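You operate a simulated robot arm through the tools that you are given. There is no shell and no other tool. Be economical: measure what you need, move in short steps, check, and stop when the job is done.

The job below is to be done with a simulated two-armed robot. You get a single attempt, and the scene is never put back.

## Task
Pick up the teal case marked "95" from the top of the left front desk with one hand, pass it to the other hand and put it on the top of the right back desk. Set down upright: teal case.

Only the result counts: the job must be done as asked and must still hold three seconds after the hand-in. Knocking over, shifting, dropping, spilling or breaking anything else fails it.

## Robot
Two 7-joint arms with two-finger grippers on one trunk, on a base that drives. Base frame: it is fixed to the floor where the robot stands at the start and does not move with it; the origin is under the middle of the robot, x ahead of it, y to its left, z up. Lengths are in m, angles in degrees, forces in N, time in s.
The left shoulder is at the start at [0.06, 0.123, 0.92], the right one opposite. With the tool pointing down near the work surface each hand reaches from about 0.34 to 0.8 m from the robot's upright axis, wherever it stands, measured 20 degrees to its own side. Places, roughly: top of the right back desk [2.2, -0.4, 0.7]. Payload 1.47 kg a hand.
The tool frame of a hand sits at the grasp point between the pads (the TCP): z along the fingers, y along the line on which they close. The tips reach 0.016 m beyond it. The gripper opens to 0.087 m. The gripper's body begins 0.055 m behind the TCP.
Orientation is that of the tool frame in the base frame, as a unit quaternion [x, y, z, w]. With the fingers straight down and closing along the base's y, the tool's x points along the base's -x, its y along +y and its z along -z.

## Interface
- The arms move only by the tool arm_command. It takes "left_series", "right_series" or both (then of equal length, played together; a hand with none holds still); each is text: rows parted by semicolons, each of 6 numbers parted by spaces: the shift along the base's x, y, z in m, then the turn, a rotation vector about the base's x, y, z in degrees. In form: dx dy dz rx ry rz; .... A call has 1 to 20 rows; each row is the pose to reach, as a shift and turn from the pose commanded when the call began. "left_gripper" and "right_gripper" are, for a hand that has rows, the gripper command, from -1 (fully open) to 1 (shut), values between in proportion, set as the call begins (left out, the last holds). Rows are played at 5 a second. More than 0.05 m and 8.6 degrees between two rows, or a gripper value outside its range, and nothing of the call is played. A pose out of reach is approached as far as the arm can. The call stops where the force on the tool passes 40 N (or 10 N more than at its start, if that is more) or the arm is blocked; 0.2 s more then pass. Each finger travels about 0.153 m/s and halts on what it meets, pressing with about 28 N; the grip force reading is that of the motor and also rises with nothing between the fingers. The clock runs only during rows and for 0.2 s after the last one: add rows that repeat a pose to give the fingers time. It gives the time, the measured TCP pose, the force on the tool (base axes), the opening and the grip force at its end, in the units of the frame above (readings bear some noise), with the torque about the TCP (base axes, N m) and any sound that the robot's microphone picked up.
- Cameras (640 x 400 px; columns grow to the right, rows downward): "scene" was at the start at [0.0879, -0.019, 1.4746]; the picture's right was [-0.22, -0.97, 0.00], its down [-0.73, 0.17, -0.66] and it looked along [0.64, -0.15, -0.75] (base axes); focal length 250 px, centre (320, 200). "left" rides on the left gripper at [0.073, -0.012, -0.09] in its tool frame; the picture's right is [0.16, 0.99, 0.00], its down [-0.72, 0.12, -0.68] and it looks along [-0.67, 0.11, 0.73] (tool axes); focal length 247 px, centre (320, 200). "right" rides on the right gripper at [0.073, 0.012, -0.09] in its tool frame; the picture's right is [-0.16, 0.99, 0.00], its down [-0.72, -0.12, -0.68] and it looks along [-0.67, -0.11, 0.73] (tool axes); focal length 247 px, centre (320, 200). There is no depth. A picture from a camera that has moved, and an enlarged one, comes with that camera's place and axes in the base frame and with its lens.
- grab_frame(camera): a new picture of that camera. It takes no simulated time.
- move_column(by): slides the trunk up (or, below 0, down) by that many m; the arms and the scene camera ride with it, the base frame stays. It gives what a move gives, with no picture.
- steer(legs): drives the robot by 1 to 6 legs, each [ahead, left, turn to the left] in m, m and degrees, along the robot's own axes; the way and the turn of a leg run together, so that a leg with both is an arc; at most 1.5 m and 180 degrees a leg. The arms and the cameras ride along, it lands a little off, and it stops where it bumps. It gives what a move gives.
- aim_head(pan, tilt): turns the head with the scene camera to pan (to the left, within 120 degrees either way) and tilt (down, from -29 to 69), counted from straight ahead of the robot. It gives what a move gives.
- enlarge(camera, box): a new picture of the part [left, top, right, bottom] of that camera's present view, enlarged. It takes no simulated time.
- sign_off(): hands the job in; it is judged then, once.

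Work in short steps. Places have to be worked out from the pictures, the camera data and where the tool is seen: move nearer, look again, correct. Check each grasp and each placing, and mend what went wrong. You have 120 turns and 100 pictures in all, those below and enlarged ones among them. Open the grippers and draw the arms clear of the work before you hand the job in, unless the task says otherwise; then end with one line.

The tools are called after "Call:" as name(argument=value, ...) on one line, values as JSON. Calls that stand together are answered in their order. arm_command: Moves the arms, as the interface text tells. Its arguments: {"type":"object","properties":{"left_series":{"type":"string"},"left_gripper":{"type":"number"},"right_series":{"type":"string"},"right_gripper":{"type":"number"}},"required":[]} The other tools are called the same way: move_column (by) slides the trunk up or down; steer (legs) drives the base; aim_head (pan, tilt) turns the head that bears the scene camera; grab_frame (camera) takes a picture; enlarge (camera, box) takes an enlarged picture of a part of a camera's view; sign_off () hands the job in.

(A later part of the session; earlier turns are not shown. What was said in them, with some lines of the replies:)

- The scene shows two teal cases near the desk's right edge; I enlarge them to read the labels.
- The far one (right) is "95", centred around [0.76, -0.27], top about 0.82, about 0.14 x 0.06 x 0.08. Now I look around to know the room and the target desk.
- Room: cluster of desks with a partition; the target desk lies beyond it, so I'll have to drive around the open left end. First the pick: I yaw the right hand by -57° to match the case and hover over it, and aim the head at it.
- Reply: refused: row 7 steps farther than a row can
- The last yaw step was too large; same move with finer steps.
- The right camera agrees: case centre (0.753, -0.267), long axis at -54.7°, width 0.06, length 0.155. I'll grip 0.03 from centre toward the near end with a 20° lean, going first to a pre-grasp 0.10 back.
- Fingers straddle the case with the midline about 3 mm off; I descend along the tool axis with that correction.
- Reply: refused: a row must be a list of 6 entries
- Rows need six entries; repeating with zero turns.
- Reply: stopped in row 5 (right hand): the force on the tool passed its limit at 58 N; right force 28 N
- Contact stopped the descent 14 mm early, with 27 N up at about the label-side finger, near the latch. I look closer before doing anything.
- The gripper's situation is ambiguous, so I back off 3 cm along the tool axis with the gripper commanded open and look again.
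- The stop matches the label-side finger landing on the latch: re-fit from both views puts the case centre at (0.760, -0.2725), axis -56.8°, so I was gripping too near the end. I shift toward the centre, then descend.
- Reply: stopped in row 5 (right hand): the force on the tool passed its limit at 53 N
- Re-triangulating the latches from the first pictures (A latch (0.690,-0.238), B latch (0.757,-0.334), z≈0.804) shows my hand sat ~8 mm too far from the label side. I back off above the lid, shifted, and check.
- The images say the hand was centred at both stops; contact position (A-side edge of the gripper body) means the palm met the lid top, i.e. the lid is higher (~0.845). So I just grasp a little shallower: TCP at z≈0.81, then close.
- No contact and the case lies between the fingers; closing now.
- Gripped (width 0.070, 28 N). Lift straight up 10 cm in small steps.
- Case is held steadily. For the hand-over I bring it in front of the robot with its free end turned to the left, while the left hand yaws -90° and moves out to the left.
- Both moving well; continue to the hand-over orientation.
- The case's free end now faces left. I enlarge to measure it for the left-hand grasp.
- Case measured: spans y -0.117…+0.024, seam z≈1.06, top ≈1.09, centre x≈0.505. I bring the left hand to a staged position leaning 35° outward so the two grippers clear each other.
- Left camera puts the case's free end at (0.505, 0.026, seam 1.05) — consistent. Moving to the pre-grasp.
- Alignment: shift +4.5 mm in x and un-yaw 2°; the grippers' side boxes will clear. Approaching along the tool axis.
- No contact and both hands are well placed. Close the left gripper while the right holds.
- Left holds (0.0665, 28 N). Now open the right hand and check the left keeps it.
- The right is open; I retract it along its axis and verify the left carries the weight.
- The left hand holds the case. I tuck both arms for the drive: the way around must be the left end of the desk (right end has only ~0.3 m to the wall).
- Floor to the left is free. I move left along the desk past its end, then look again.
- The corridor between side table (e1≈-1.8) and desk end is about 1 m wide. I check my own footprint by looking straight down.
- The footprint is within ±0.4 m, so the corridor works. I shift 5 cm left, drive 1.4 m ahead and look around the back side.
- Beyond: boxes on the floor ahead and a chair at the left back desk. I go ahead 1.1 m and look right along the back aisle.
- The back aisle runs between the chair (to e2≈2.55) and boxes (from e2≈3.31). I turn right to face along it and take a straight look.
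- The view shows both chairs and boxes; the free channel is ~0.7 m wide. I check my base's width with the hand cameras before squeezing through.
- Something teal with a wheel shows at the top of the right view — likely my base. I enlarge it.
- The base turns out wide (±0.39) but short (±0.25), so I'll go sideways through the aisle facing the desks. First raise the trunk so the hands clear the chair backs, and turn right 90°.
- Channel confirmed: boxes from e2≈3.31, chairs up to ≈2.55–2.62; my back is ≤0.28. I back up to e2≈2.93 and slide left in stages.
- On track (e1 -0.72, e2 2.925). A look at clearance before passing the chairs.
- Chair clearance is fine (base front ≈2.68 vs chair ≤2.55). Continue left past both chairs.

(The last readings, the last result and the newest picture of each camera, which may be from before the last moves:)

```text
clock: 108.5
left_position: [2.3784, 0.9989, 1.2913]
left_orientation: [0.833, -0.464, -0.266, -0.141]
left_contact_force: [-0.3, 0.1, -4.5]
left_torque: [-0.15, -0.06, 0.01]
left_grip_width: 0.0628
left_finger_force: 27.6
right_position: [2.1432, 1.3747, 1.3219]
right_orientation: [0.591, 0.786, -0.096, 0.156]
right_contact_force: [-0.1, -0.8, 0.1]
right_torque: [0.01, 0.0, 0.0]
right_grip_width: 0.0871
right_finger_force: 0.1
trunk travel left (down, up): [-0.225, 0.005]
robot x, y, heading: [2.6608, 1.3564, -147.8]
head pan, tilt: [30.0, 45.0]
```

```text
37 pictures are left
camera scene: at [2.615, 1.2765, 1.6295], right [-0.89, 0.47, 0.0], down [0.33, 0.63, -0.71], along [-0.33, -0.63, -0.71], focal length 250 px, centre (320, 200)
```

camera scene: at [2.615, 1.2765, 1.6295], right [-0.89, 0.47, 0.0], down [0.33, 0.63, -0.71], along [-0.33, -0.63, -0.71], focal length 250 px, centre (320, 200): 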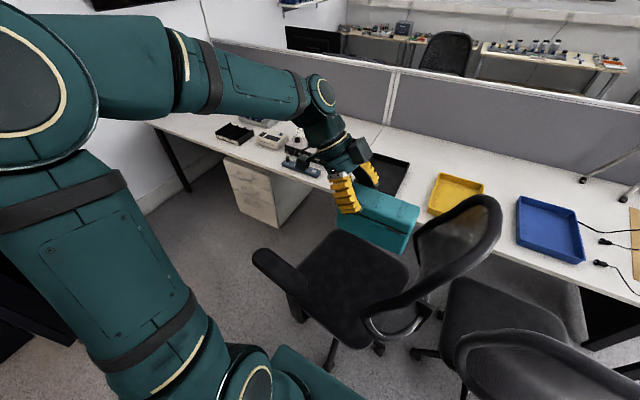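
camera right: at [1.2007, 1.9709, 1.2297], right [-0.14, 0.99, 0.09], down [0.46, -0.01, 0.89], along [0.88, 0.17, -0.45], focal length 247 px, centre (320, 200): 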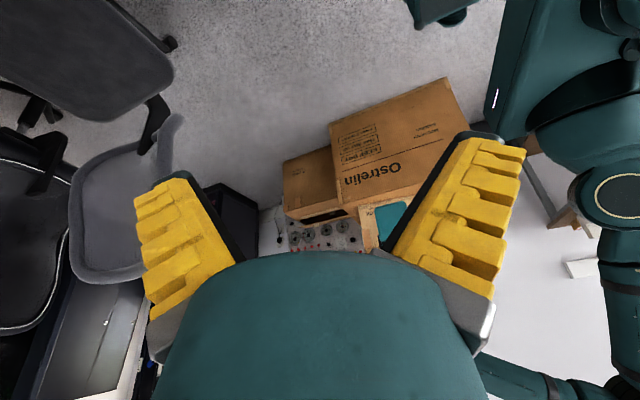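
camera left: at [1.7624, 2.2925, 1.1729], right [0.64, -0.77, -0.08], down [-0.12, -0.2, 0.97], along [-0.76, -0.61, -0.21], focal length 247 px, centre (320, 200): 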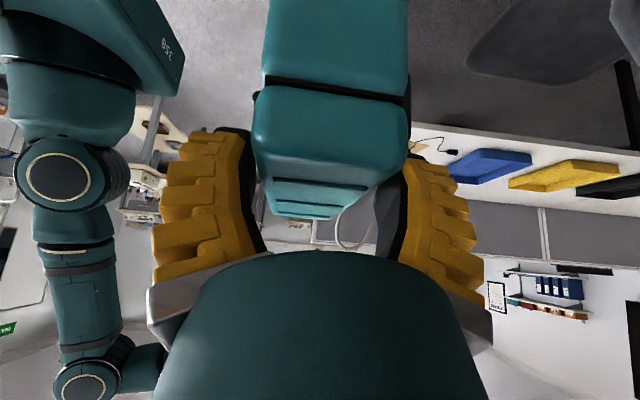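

Chair 2 occupies e1≈0.4–0.95 in front; the free approach to the right back desk is at e1≈1.35. I slide left another 1.0 m and look.

Call:
steer(legs=[[0, 0.5, 0], [0, 0.5, 0]])

Call:
aim_head(pan=0, tilt=40)

Call:
grab_frame(camera="scene")

Call:
aim_head(pan=60, tilt=60)

Call:
grab_frame(camera="scene")

Call:
aim_head(pan=-60, tilt=60)

Call:
grab_frame(camera="scene")

```text
clock: 117.8
left_position: [2.9078, 0.1557, 1.2924]
left_orientation: [0.831, -0.468, -0.265, -0.143]
left_contact_force: [-0.1, -1.5, -4.0]
left_torque: [-0.15, -0.08, 0.02]
left_grip_width: 0.0629
left_finger_force: 27.7
right_position: [2.677, 0.5324, 1.3225]
right_orientation: [0.593, 0.784, -0.097, 0.155]
right_contact_force: [0.1, 0.3, -0.1]
right_torque: [-0.02, -0.01, 0.0]
right_grip_width: 0.087
right_finger_force: 0.1
trunk travel left (down, up): [-0.225, 0.005]
robot x, y, heading: [3.1935, 0.5081, -148.2]
head pan, tilt: [30.0, 45.0]
```

```text
clock: 118.8
left_position: [2.9079, 0.1566, 1.2921]
left_orientation: [0.831, -0.468, -0.265, -0.141]
left_contact_force: [0.2, -0.4, -4.5]
left_torque: [-0.17, -0.09, -0.02]
left_grip_width: 0.0629
left_finger_force: 28.0
right_position: [2.6765, 0.5331, 1.3207]
right_orientation: [0.593, 0.784, -0.096, 0.156]
right_contact_force: [-0.5, 0.3, -0.4]
right_torque: [0.0, 0.02, -0.02]
right_grip_width: 0.0867
right_finger_force: 0.1
trunk travel left (down, up): [-0.225, 0.005]
robot x, y, heading: [3.192, 0.5099, -147.9]
head pan, tilt: [0.0, 40.0]
```

```text
36 pictures are left
camera scene: at [3.1128, 0.4586, 1.6368], right [-0.53, 0.85, 0.0], down [0.55, 0.34, -0.77], along [-0.65, -0.4, -0.64], focal length 250 px, centre (320, 200)
```

scene: 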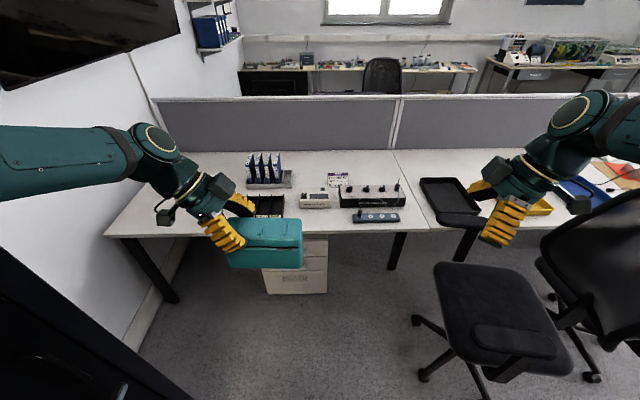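

```text
clock: 120.1
left_position: [2.9076, 0.1565, 1.2913]
left_orientation: [0.831, -0.467, -0.266, -0.142]
left_contact_force: [-0.3, 0.2, -4.0]
left_torque: [-0.16, -0.08, 0.0]
left_grip_width: 0.063
left_finger_force: 28.3
right_position: [2.6772, 0.5329, 1.3205]
right_orientation: [0.593, 0.784, -0.097, 0.156]
right_contact_force: [0.5, 0.5, -0.1]
right_torque: [0.01, 0.0, 0.01]
right_grip_width: 0.0869
right_finger_force: 0.1
trunk travel left (down, up): [-0.225, 0.005]
robot x, y, heading: [3.1911, 0.5097, -147.9]
head pan, tilt: [60.0, 60.0]
```

```text
35 pictures are left
camera scene: at [3.1871, 0.4369, 1.6101], right [-1.0, -0.03, 0.0], down [-0.03, 0.87, -0.5], along [0.02, -0.5, -0.87], focal length 250 px, centre (320, 200)
```

scene: 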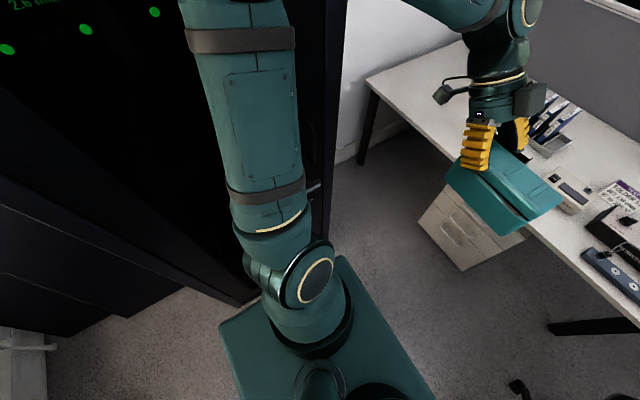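

```text
clock: 122.1
left_position: [2.9081, 0.1566, 1.2921]
left_orientation: [0.831, -0.468, -0.265, -0.142]
left_contact_force: [0.2, 0.7, -5.4]
left_torque: [-0.18, -0.06, 0.0]
left_grip_width: 0.0629
left_finger_force: 28.3
right_position: [2.6773, 0.5327, 1.3212]
right_orientation: [0.593, 0.784, -0.097, 0.155]
right_contact_force: [-0.4, -0.2, -0.1]
right_torque: [-0.01, 0.0, -0.01]
right_grip_width: 0.0868
right_finger_force: 0.0
trunk travel left (down, up): [-0.225, 0.005]
robot x, y, heading: [3.1936, 0.5109, -148.0]
head pan, tilt: [-60.0, 60.0]
```

```text
34 pictures are left
camera scene: at [3.1262, 0.5349, 1.6101], right [0.47, 0.88, 0.0], down [0.76, -0.41, -0.5], along [-0.44, 0.24, -0.87], focal length 250 px, centre (320, 200)
```

scene: 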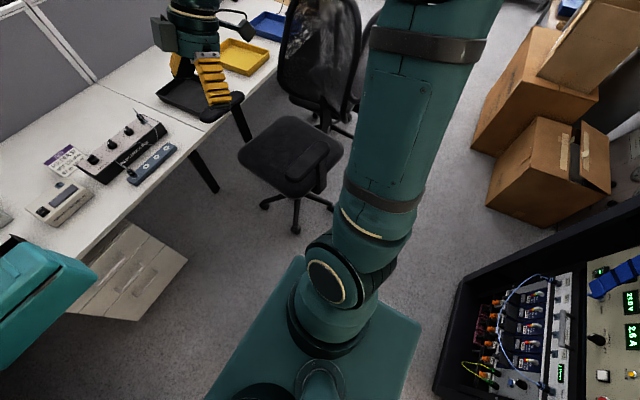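

Desk's left part (e1≈1.75–2.2) appears free and reachable. I drive 0.5 m toward the desk, then 0.33 m left, and look at the placing area.

Call:
steer(legs=[[0.5, 0, 0], [0.03, 0.33, 0]])

Call:
aim_head(pan=35, tilt=50)

Call:
grab_frame(camera="scene")

Call:
grab_frame(camera="right")

```text
clock: 127.2
left_position: [2.5787, -0.3171, 1.291]
left_orientation: [0.832, -0.466, -0.265, -0.141]
left_contact_force: [-0.2, 0.1, -4.1]
left_torque: [-0.1, -0.08, -0.01]
left_grip_width: 0.0628
left_finger_force: 28.0
right_position: [2.3466, 0.0581, 1.3226]
right_orientation: [0.592, 0.785, -0.097, 0.155]
right_contact_force: [1.4, -0.5, -0.1]
right_torque: [0.02, 0.04, 0.0]
right_grip_width: 0.0868
right_finger_force: 0.1
trunk travel left (down, up): [-0.225, 0.005]
robot x, y, heading: [2.8607, 0.0385, -147.9]
head pan, tilt: [-60.0, 60.0]
stopped in leg 2: the robot was blocked; the commanded pose is now the measured one
```

```text
clock: 128.9
left_position: [2.5766, -0.3154, 1.2908]
left_orientation: [0.832, -0.467, -0.265, -0.142]
left_contact_force: [0.9, 0.3, -4.1]
left_torque: [-0.18, -0.1, 0.02]
left_grip_width: 0.0626
left_finger_force: 28.1
right_position: [2.3452, 0.06, 1.3205]
right_orientation: [0.592, 0.785, -0.097, 0.155]
right_contact_force: [0.8, 0.0, 0.3]
right_torque: [0.01, -0.01, -0.03]
right_grip_width: 0.0872
right_finger_force: 0.1
trunk travel left (down, up): [-0.225, 0.005]
robot x, y, heading: [2.8587, 0.0369, -148.2]
head pan, tilt: [35.0, 50.0]
```

```text
33 pictures are left
camera scene: at [2.8232, -0.0377, 1.6226], right [-0.92, 0.39, 0.0], down [0.3, 0.71, -0.64], along [-0.25, -0.59, -0.77], focal length 250 px, centre (320, 200)
```

scene: 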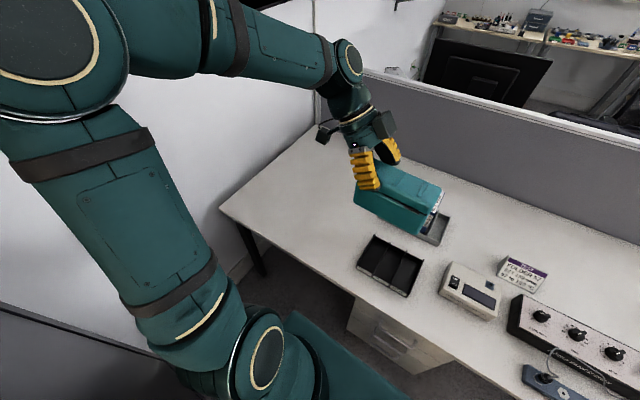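

```text
32 pictures are left
camera right: at [2.3256, 0.1611, 1.3796], right [0.99, 0.14, 0.09], down [-0.02, -0.46, 0.89], along [0.16, -0.88, -0.45], focal length 247 px, centre (320, 200)
```

right: 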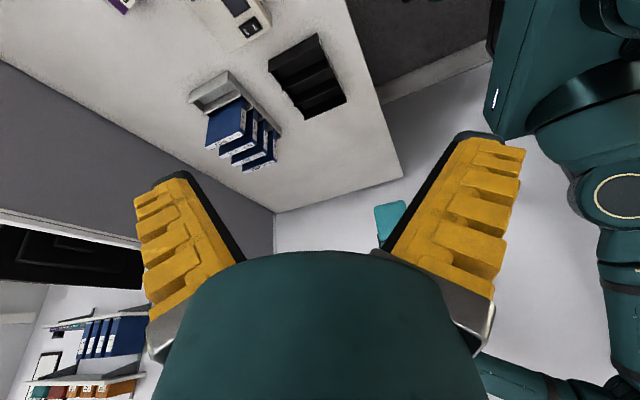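

Leg 2 got blocked 0.1 m short; I look left to see what I touched.

Call:
aim_head(pan=95, tilt=45)

Call:
grab_frame(camera="scene")

Call:
aim_head(pan=110, tilt=15)

Call:
grab_frame(camera="scene")

```text
clock: 130.2
left_position: [2.577, -0.3153, 1.2922]
left_orientation: [0.831, -0.467, -0.265, -0.143]
left_contact_force: [0.2, 0.5, -4.0]
left_torque: [-0.11, -0.06, -0.01]
left_grip_width: 0.0629
left_finger_force: 27.5
right_position: [2.3456, 0.0619, 1.321]
right_orientation: [0.592, 0.784, -0.097, 0.156]
right_contact_force: [-0.1, 0.2, -0.8]
right_torque: [-0.01, 0.01, 0.01]
right_grip_width: 0.0871
right_finger_force: 0.1
trunk travel left (down, up): [-0.225, 0.005]
robot x, y, heading: [2.8592, 0.0398, -148.2]
head pan, tilt: [95.0, 45.0]
```

```text
31 pictures are left
camera scene: at [2.9022, -0.0319, 1.6296], right [-0.8, -0.6, 0.0], down [-0.42, 0.57, -0.71], along [0.43, -0.56, -0.71], focal length 250 px, centre (320, 200)
```

scene: 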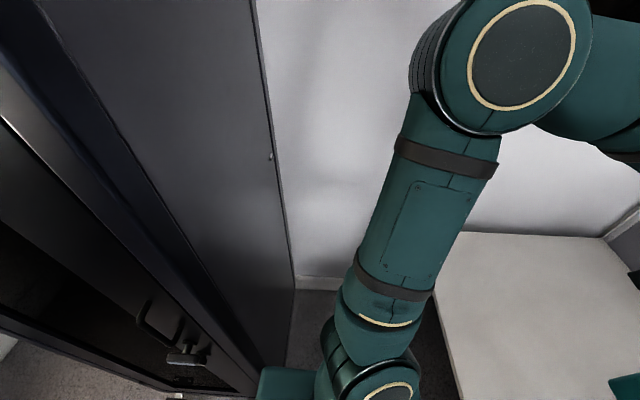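

```text
clock: 131.2
left_position: [2.5768, -0.3146, 1.2916]
left_orientation: [0.832, -0.467, -0.265, -0.141]
left_contact_force: [0.4, -0.4, -5.4]
left_torque: [-0.1, -0.09, 0.0]
left_grip_width: 0.0628
left_finger_force: 28.3
right_position: [2.3457, 0.0619, 1.3207]
right_orientation: [0.592, 0.785, -0.096, 0.155]
right_contact_force: [-0.4, 0.1, -1.0]
right_torque: [0.01, 0.01, -0.02]
right_grip_width: 0.0873
right_finger_force: 0.1
trunk travel left (down, up): [-0.225, 0.005]
robot x, y, heading: [2.8589, 0.0428, -147.8]
head pan, tilt: [110.0, 15.0]
```

```text
30 pictures are left
camera scene: at [2.927, -0.0245, 1.6763], right [-0.62, -0.79, 0.0], down [-0.2, 0.16, -0.97], along [0.76, -0.59, -0.26], focal length 250 px, centre (320, 200)
```

scene: 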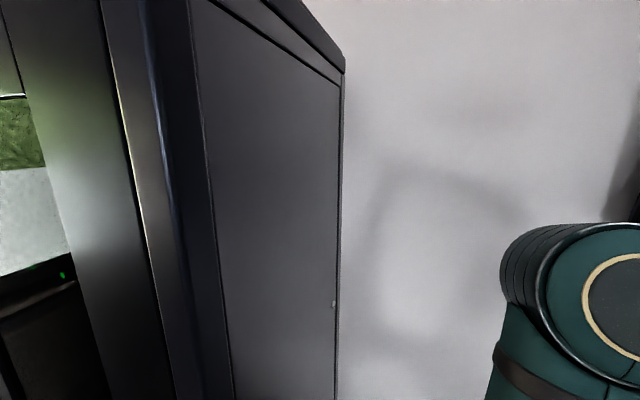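

My base's rear-left corner touched the heavy cabinet. I ease 3 cm away and slightly ahead; reach from here suffices. Then look at the free part of the desk.

Call:
steer(legs=[[0.04, -0.03, 0]])

Call:
aim_head(pan=40, tilt=45)

Call:
grab_frame(camera="scene")

```text
clock: 132.1
left_position: [2.5276, -0.3105, 1.2907]
left_orientation: [0.832, -0.466, -0.265, -0.141]
left_contact_force: [-0.8, -0.7, -4.5]
left_torque: [-0.13, -0.09, 0.0]
left_grip_width: 0.0627
left_finger_force: 27.8
right_position: [2.2951, 0.0652, 1.3213]
right_orientation: [0.592, 0.785, -0.097, 0.156]
right_contact_force: [-0.8, 0.4, 0.2]
right_torque: [-0.01, -0.05, -0.01]
right_grip_width: 0.0872
right_finger_force: 0.0
trunk travel left (down, up): [-0.225, 0.005]
robot x, y, heading: [2.8128, 0.046, -147.7]
head pan, tilt: [110.0, 15.0]
```

```text
clock: 133.5
left_position: [2.5295, -0.3109, 1.2915]
left_orientation: [0.831, -0.467, -0.265, -0.142]
left_contact_force: [-0.5, -0.4, -4.2]
left_torque: [-0.13, -0.11, -0.03]
left_grip_width: 0.0629
left_finger_force: 27.8
right_position: [2.2977, 0.0651, 1.3207]
right_orientation: [0.591, 0.785, -0.097, 0.156]
right_contact_force: [-0.3, 0.2, 0.6]
right_torque: [-0.04, -0.02, 0.01]
right_grip_width: 0.0871
right_finger_force: 0.0
trunk travel left (down, up): [-0.225, 0.005]
robot x, y, heading: [2.8122, 0.045, -148.0]
head pan, tilt: [40.0, 45.0]
```

```text
29 pictures are left
camera scene: at [2.7797, -0.0404, 1.6296], right [-0.95, 0.31, 0.0], down [0.22, 0.67, -0.71], along [-0.22, -0.67, -0.71], focal length 250 px, centre (320, 200)
```

scene: 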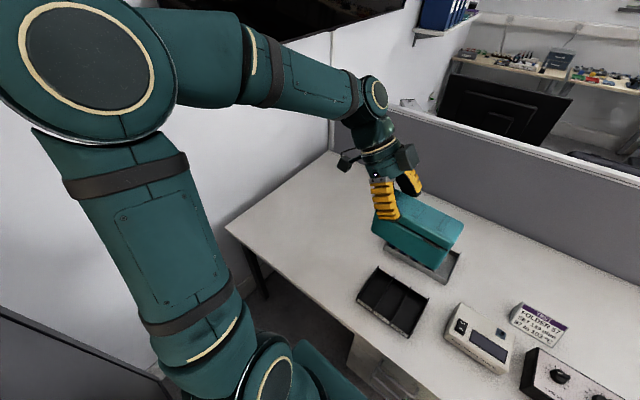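

Desk height triangulates to ≈0.71; the area e1 1.75–2.3 is free. I move the case out over it (e1≈1.95, e2≈1.87) at height first.

Call:
arm_command(left_series="0.010 -0.04 0 0 0 0;0.020 -0.08 0 0 0 0;0.031 -0.12 0 0 0 0;0.041 -0.16 0 0 0 0;0.052 -0.20 0 0 0 0;0.062 -0.24 0 0 0 0;0.072 -0.28 0 0 0 0;0.082 -0.315 0 0 0 0;0.09 -0.348 0 0 0 0;0.09 -0.348 0 0 0 0")

Call:
grab_frame(camera="scene")

```text
clock: 135.7
left_position: [2.6183, -0.6593, 1.2916]
left_orientation: [0.832, -0.467, -0.264, -0.141]
left_contact_force: [0.6, 0.9, -3.8]
left_torque: [-0.17, -0.06, -0.01]
left_grip_width: 0.0628
left_finger_force: 28.1
right_position: [2.2972, 0.0653, 1.3206]
right_orientation: [0.592, 0.785, -0.096, 0.156]
right_contact_force: [0.6, 0.8, 0.1]
right_torque: [-0.02, 0.02, 0.0]
right_grip_width: 0.0868
right_finger_force: 0.0
trunk travel left (down, up): [-0.225, 0.005]
robot x, y, heading: [2.8118, 0.0463, -147.8]
head pan, tilt: [40.0, 45.0]
```

```text
28 pictures are left
camera scene: at [2.7799, -0.0391, 1.6297], right [-0.95, 0.31, 0.0], down [0.22, 0.67, -0.71], along [-0.22, -0.67, -0.71], focal length 250 px, centre (320, 200)
```

scene: 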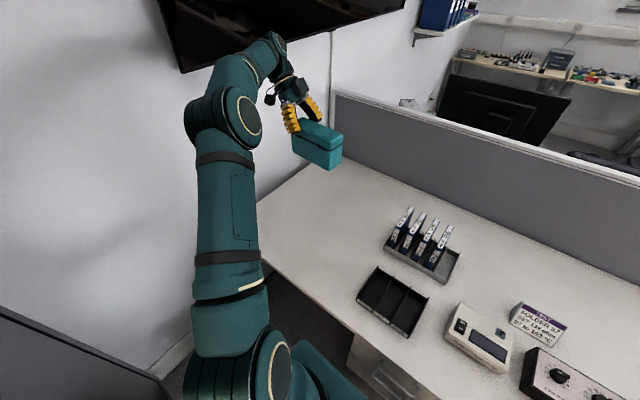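

Clear path. Lower the trunk 0.15 and then the arm to about 5 cm above the desk.

Call:
move_column(by=-0.15)

Call:
arm_command(left_series="0 0 -0.04 0 0 0;0 0 -0.08 0 0 0;0 0 -0.12 0 0 0;0 0 -0.16 0 0 0;0 0 -0.20 0 0 0;0 0 -0.24 0 0 0;0 0 -0.28 0 0 0;0 0 -0.30 0 0 0;0 0 -0.30 0 0 0")

Call:
grab_frame(camera="scene")

Call:
grab_frame(camera="left")

```text
clock: 137.5
left_position: [2.6185, -0.6582, 1.1403]
left_orientation: [0.832, -0.467, -0.265, -0.141]
left_contact_force: [-0.6, -0.6, -4.8]
left_torque: [-0.18, -0.07, -0.02]
left_grip_width: 0.063
left_finger_force: 27.6
right_position: [2.2961, 0.064, 1.1704]
right_orientation: [0.591, 0.785, -0.096, 0.155]
right_contact_force: [0.6, -0.7, 0.3]
right_torque: [0.04, 0.02, -0.03]
right_grip_width: 0.0867
right_finger_force: 0.1
trunk travel left (down, up): [-0.075, 0.155]
robot x, y, heading: [2.8117, 0.043, -148.0]
head pan, tilt: [40.0, 45.0]
```

```text
clock: 139.5
left_position: [2.6199, -0.6583, 0.8421]
left_orientation: [0.832, -0.467, -0.265, -0.141]
left_contact_force: [-0.1, 0.8, -4.0]
left_torque: [-0.15, -0.12, 0.03]
left_grip_width: 0.0627
left_finger_force: 28.3
right_position: [2.2977, 0.0656, 1.1719]
right_orientation: [0.592, 0.785, -0.096, 0.155]
right_contact_force: [0.0, 0.0, -0.2]
right_torque: [0.02, -0.01, 0.0]
right_grip_width: 0.0871
right_finger_force: 0.1
trunk travel left (down, up): [-0.075, 0.155]
robot x, y, heading: [2.8141, 0.0428, -148.0]
head pan, tilt: [40.0, 45.0]
```

```text
27 pictures are left
camera scene: at [2.7798, -0.0404, 1.4796], right [-0.95, 0.31, 0.0], down [0.22, 0.67, -0.71], along [-0.22, -0.67, -0.71], focal length 250 px, centre (320, 200)
```

scene: 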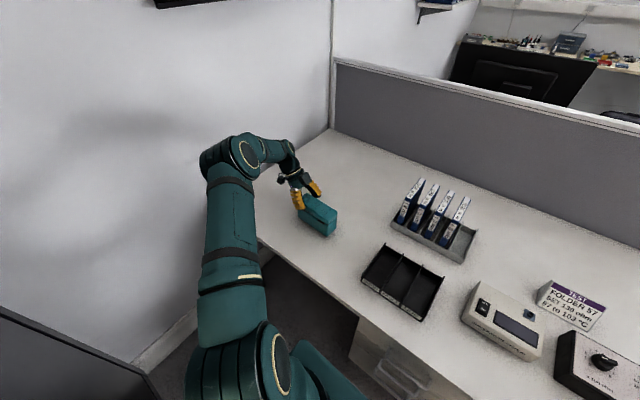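

```text
26 pictures are left
camera left: at [2.688, -0.7474, 0.8725], right [-0.77, -0.63, -0.08], down [-0.2, 0.12, 0.97], along [-0.6, 0.77, -0.21], focal length 247 px, centre (320, 200)
```

left: 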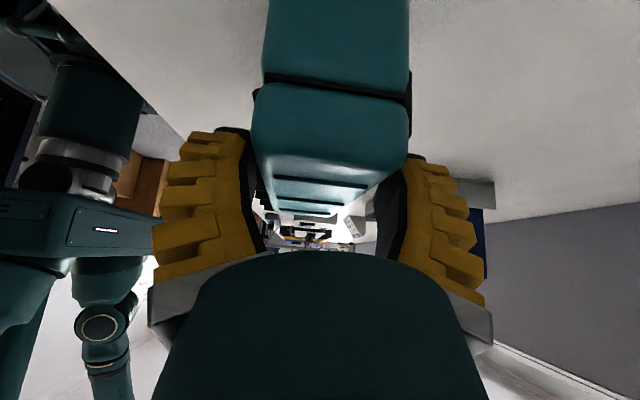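

Close-up to check the case's level and height above the desk.

Call:
enlarge(camera="scene", box=[270, 160, 370, 260])

```text
4.00 times, centred on (320, 210) of scene
camera zoom: at [2.7798, -0.0404, 1.4796], right [-0.95, 0.31, 0.0], down [0.22, 0.67, -0.71], along [-0.22, -0.67, -0.71], focal length 1002 px, centre (320, 160)
```

zoom: 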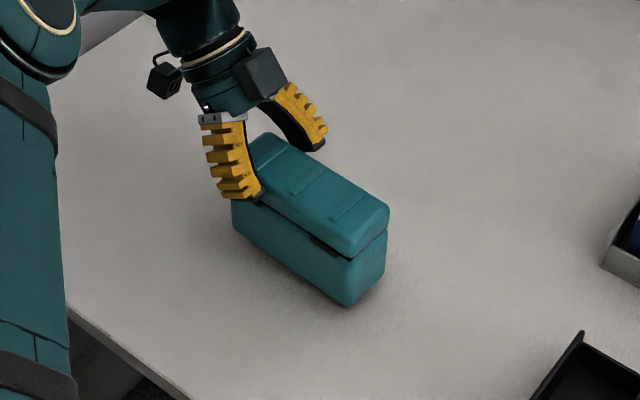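

Case looks level and clear. Lower 5.5 cm, then feel for contact in small steps.

Call:
arm_command(left_series="0 0 -0.02 0 0 0;0 0 -0.035 0 0 0;0 0 -0.045 0 0 0;0 0 -0.055 0 0 0;0 0 -0.055 0 0 0")

Call:
enlarge(camera="scene", box=[270, 160, 370, 260])

```text
clock: 140.2
left_position: [2.6138, -0.6593, 0.8089]
left_orientation: [0.831, -0.469, -0.267, -0.137]
left_contact_force: [0.1, 2.6, 16.5]
left_torque: [-0.49, -0.72, -0.05]
left_grip_width: 0.0714
left_finger_force: 27.6
right_position: [2.297, 0.0653, 1.1716]
right_orientation: [0.592, 0.785, -0.097, 0.156]
right_contact_force: [-0.3, -0.7, 0.0]
right_torque: [0.04, -0.03, 0.01]
right_grip_width: 0.0871
right_finger_force: 0.1
trunk travel left (down, up): [-0.075, 0.155]
robot x, y, heading: [2.8147, 0.0434, -148.0]
head pan, tilt: [40.0, 45.0]
stopped in row 3 (left hand): the force on the tool passed its limit at 58 N (the readings are from after the stop); the commanded pose is now the measured one
```

```text
4.00 times, centred on (320, 210) of scene
camera zoom: at [2.7805, -0.0386, 1.4796], right [-0.95, 0.31, 0.0], down [0.22, 0.67, -0.71], along [-0.22, -0.67, -0.71], focal length 1002 px, centre (320, 160)
```

zoom: 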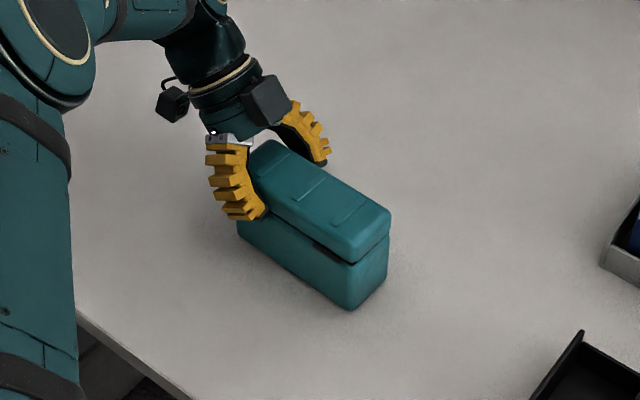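

The case rests on the desk (desk ≈0.74). I open the left gripper.

Call:
arm_command(left_series="0 0 0 0 0 0;0 0 0.001 0 0 0;0 0 0.002 0 0 0;0 0 0.002 0 0 0", left_gripper=-1)

Call:
enlarge(camera="scene", box=[270, 160, 370, 260])

Call:
grab_frame(camera="left")

```text
clock: 141.2
left_position: [2.6146, -0.6594, 0.8073]
left_orientation: [0.831, -0.468, -0.267, -0.139]
left_contact_force: [0.0, -0.6, 4.4]
left_torque: [-0.12, -0.07, 0.06]
left_grip_width: 0.0884
left_finger_force: 0.1
right_position: [2.2975, 0.0652, 1.1716]
right_orientation: [0.592, 0.785, -0.097, 0.155]
right_contact_force: [-0.3, 1.3, -0.1]
right_torque: [0.0, -0.06, 0.03]
right_grip_width: 0.0868
right_finger_force: 0.0
trunk travel left (down, up): [-0.075, 0.155]
robot x, y, heading: [2.8124, 0.0456, -148.0]
head pan, tilt: [40.0, 45.0]
```

```text
4.00 times, centred on (320, 210) of scene
camera zoom: at [2.78, -0.0396, 1.4796], right [-0.95, 0.31, 0.0], down [0.22, 0.67, -0.71], along [-0.22, -0.67, -0.71], focal length 1002 px, centre (320, 160)
```

zoom: 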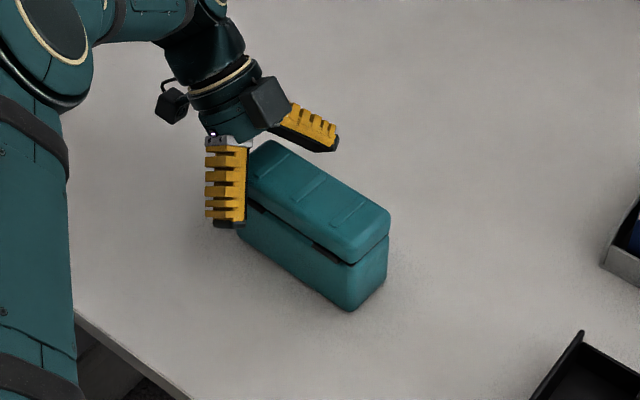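

```text
22 pictures are left
camera left: at [2.6841, -0.7483, 0.8393], right [-0.77, -0.63, -0.07], down [-0.19, 0.12, 0.97], along [-0.6, 0.77, -0.21], focal length 247 px, centre (320, 200)
```

left: 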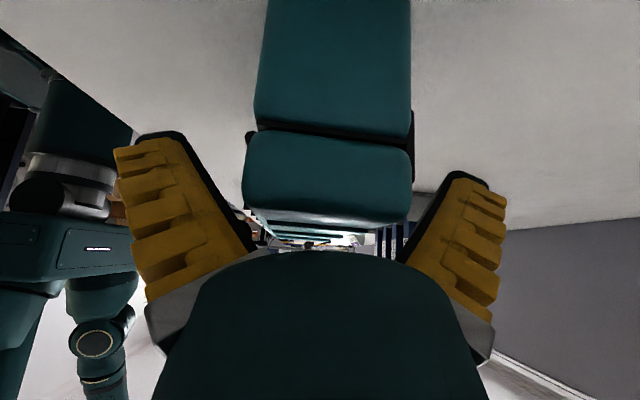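

Released; retracting along the tool axis in small steps.

Call:
arm_command(left_series="0.003 -0.005 0.008 0 0 0;0.006 -0.010 0.016 0 0 0;0.012 -0.019 0.033 0 0 0;0.021 -0.034 0.057 0 0 0;0.030 -0.049 0.082 0 0 0;0.036 -0.058 0.12 0 0 0;0.036 -0.058 0.16 0 0 0")

Call:
grab_frame(camera="scene")

Call:
enlarge(camera="scene", box=[270, 160, 370, 260])

```text
clock: 142.8
left_position: [2.6485, -0.7169, 0.969]
left_orientation: [0.831, -0.468, -0.266, -0.139]
left_contact_force: [0.8, -0.1, -0.1]
left_torque: [-0.03, 0.0, -0.01]
left_grip_width: 0.0869
left_finger_force: 0.1
right_position: [2.297, 0.0675, 1.1726]
right_orientation: [0.592, 0.784, -0.097, 0.156]
right_contact_force: [-0.6, -0.4, -0.2]
right_torque: [0.01, -0.01, -0.01]
right_grip_width: 0.087
right_finger_force: 0.0
trunk travel left (down, up): [-0.075, 0.155]
robot x, y, heading: [2.8105, 0.0424, -147.9]
head pan, tilt: [40.0, 45.0]
```

```text
21 pictures are left
camera scene: at [2.7799, -0.0393, 1.4796], right [-0.95, 0.31, 0.0], down [0.22, 0.67, -0.71], along [-0.22, -0.67, -0.71], focal length 250 px, centre (320, 200)
```

scene: 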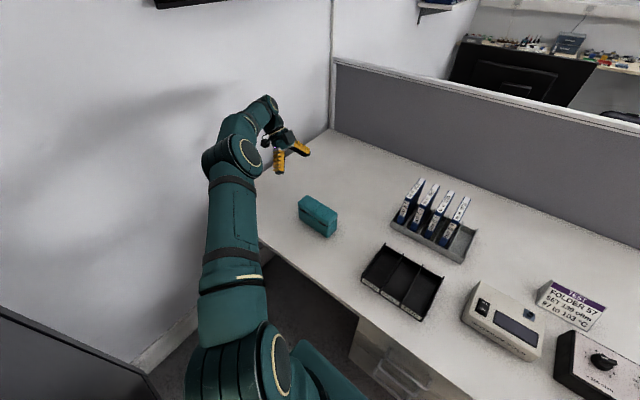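

```text
4.00 times, centred on (320, 210) of scene
camera zoom: at [2.7799, -0.0393, 1.4796], right [-0.95, 0.31, 0.0], down [0.22, 0.67, -0.71], along [-0.22, -0.67, -0.71], focal length 1002 px, centre (320, 160)
```

zoom: 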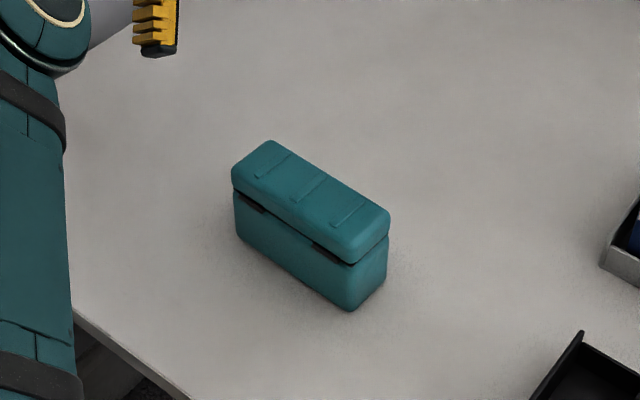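

The case stands upright and free on the right back desk; both grippers are open and clear. Handing in.

Call:
sign_off()

```text
The job is handed in.
```

The teal case "95" now stands upright on the right back desk, picked up with the right hand, passed to the left and set down. Both grippers are open and clear. My base bumped the tall cabinet beside that desk once; I didn't see it move.
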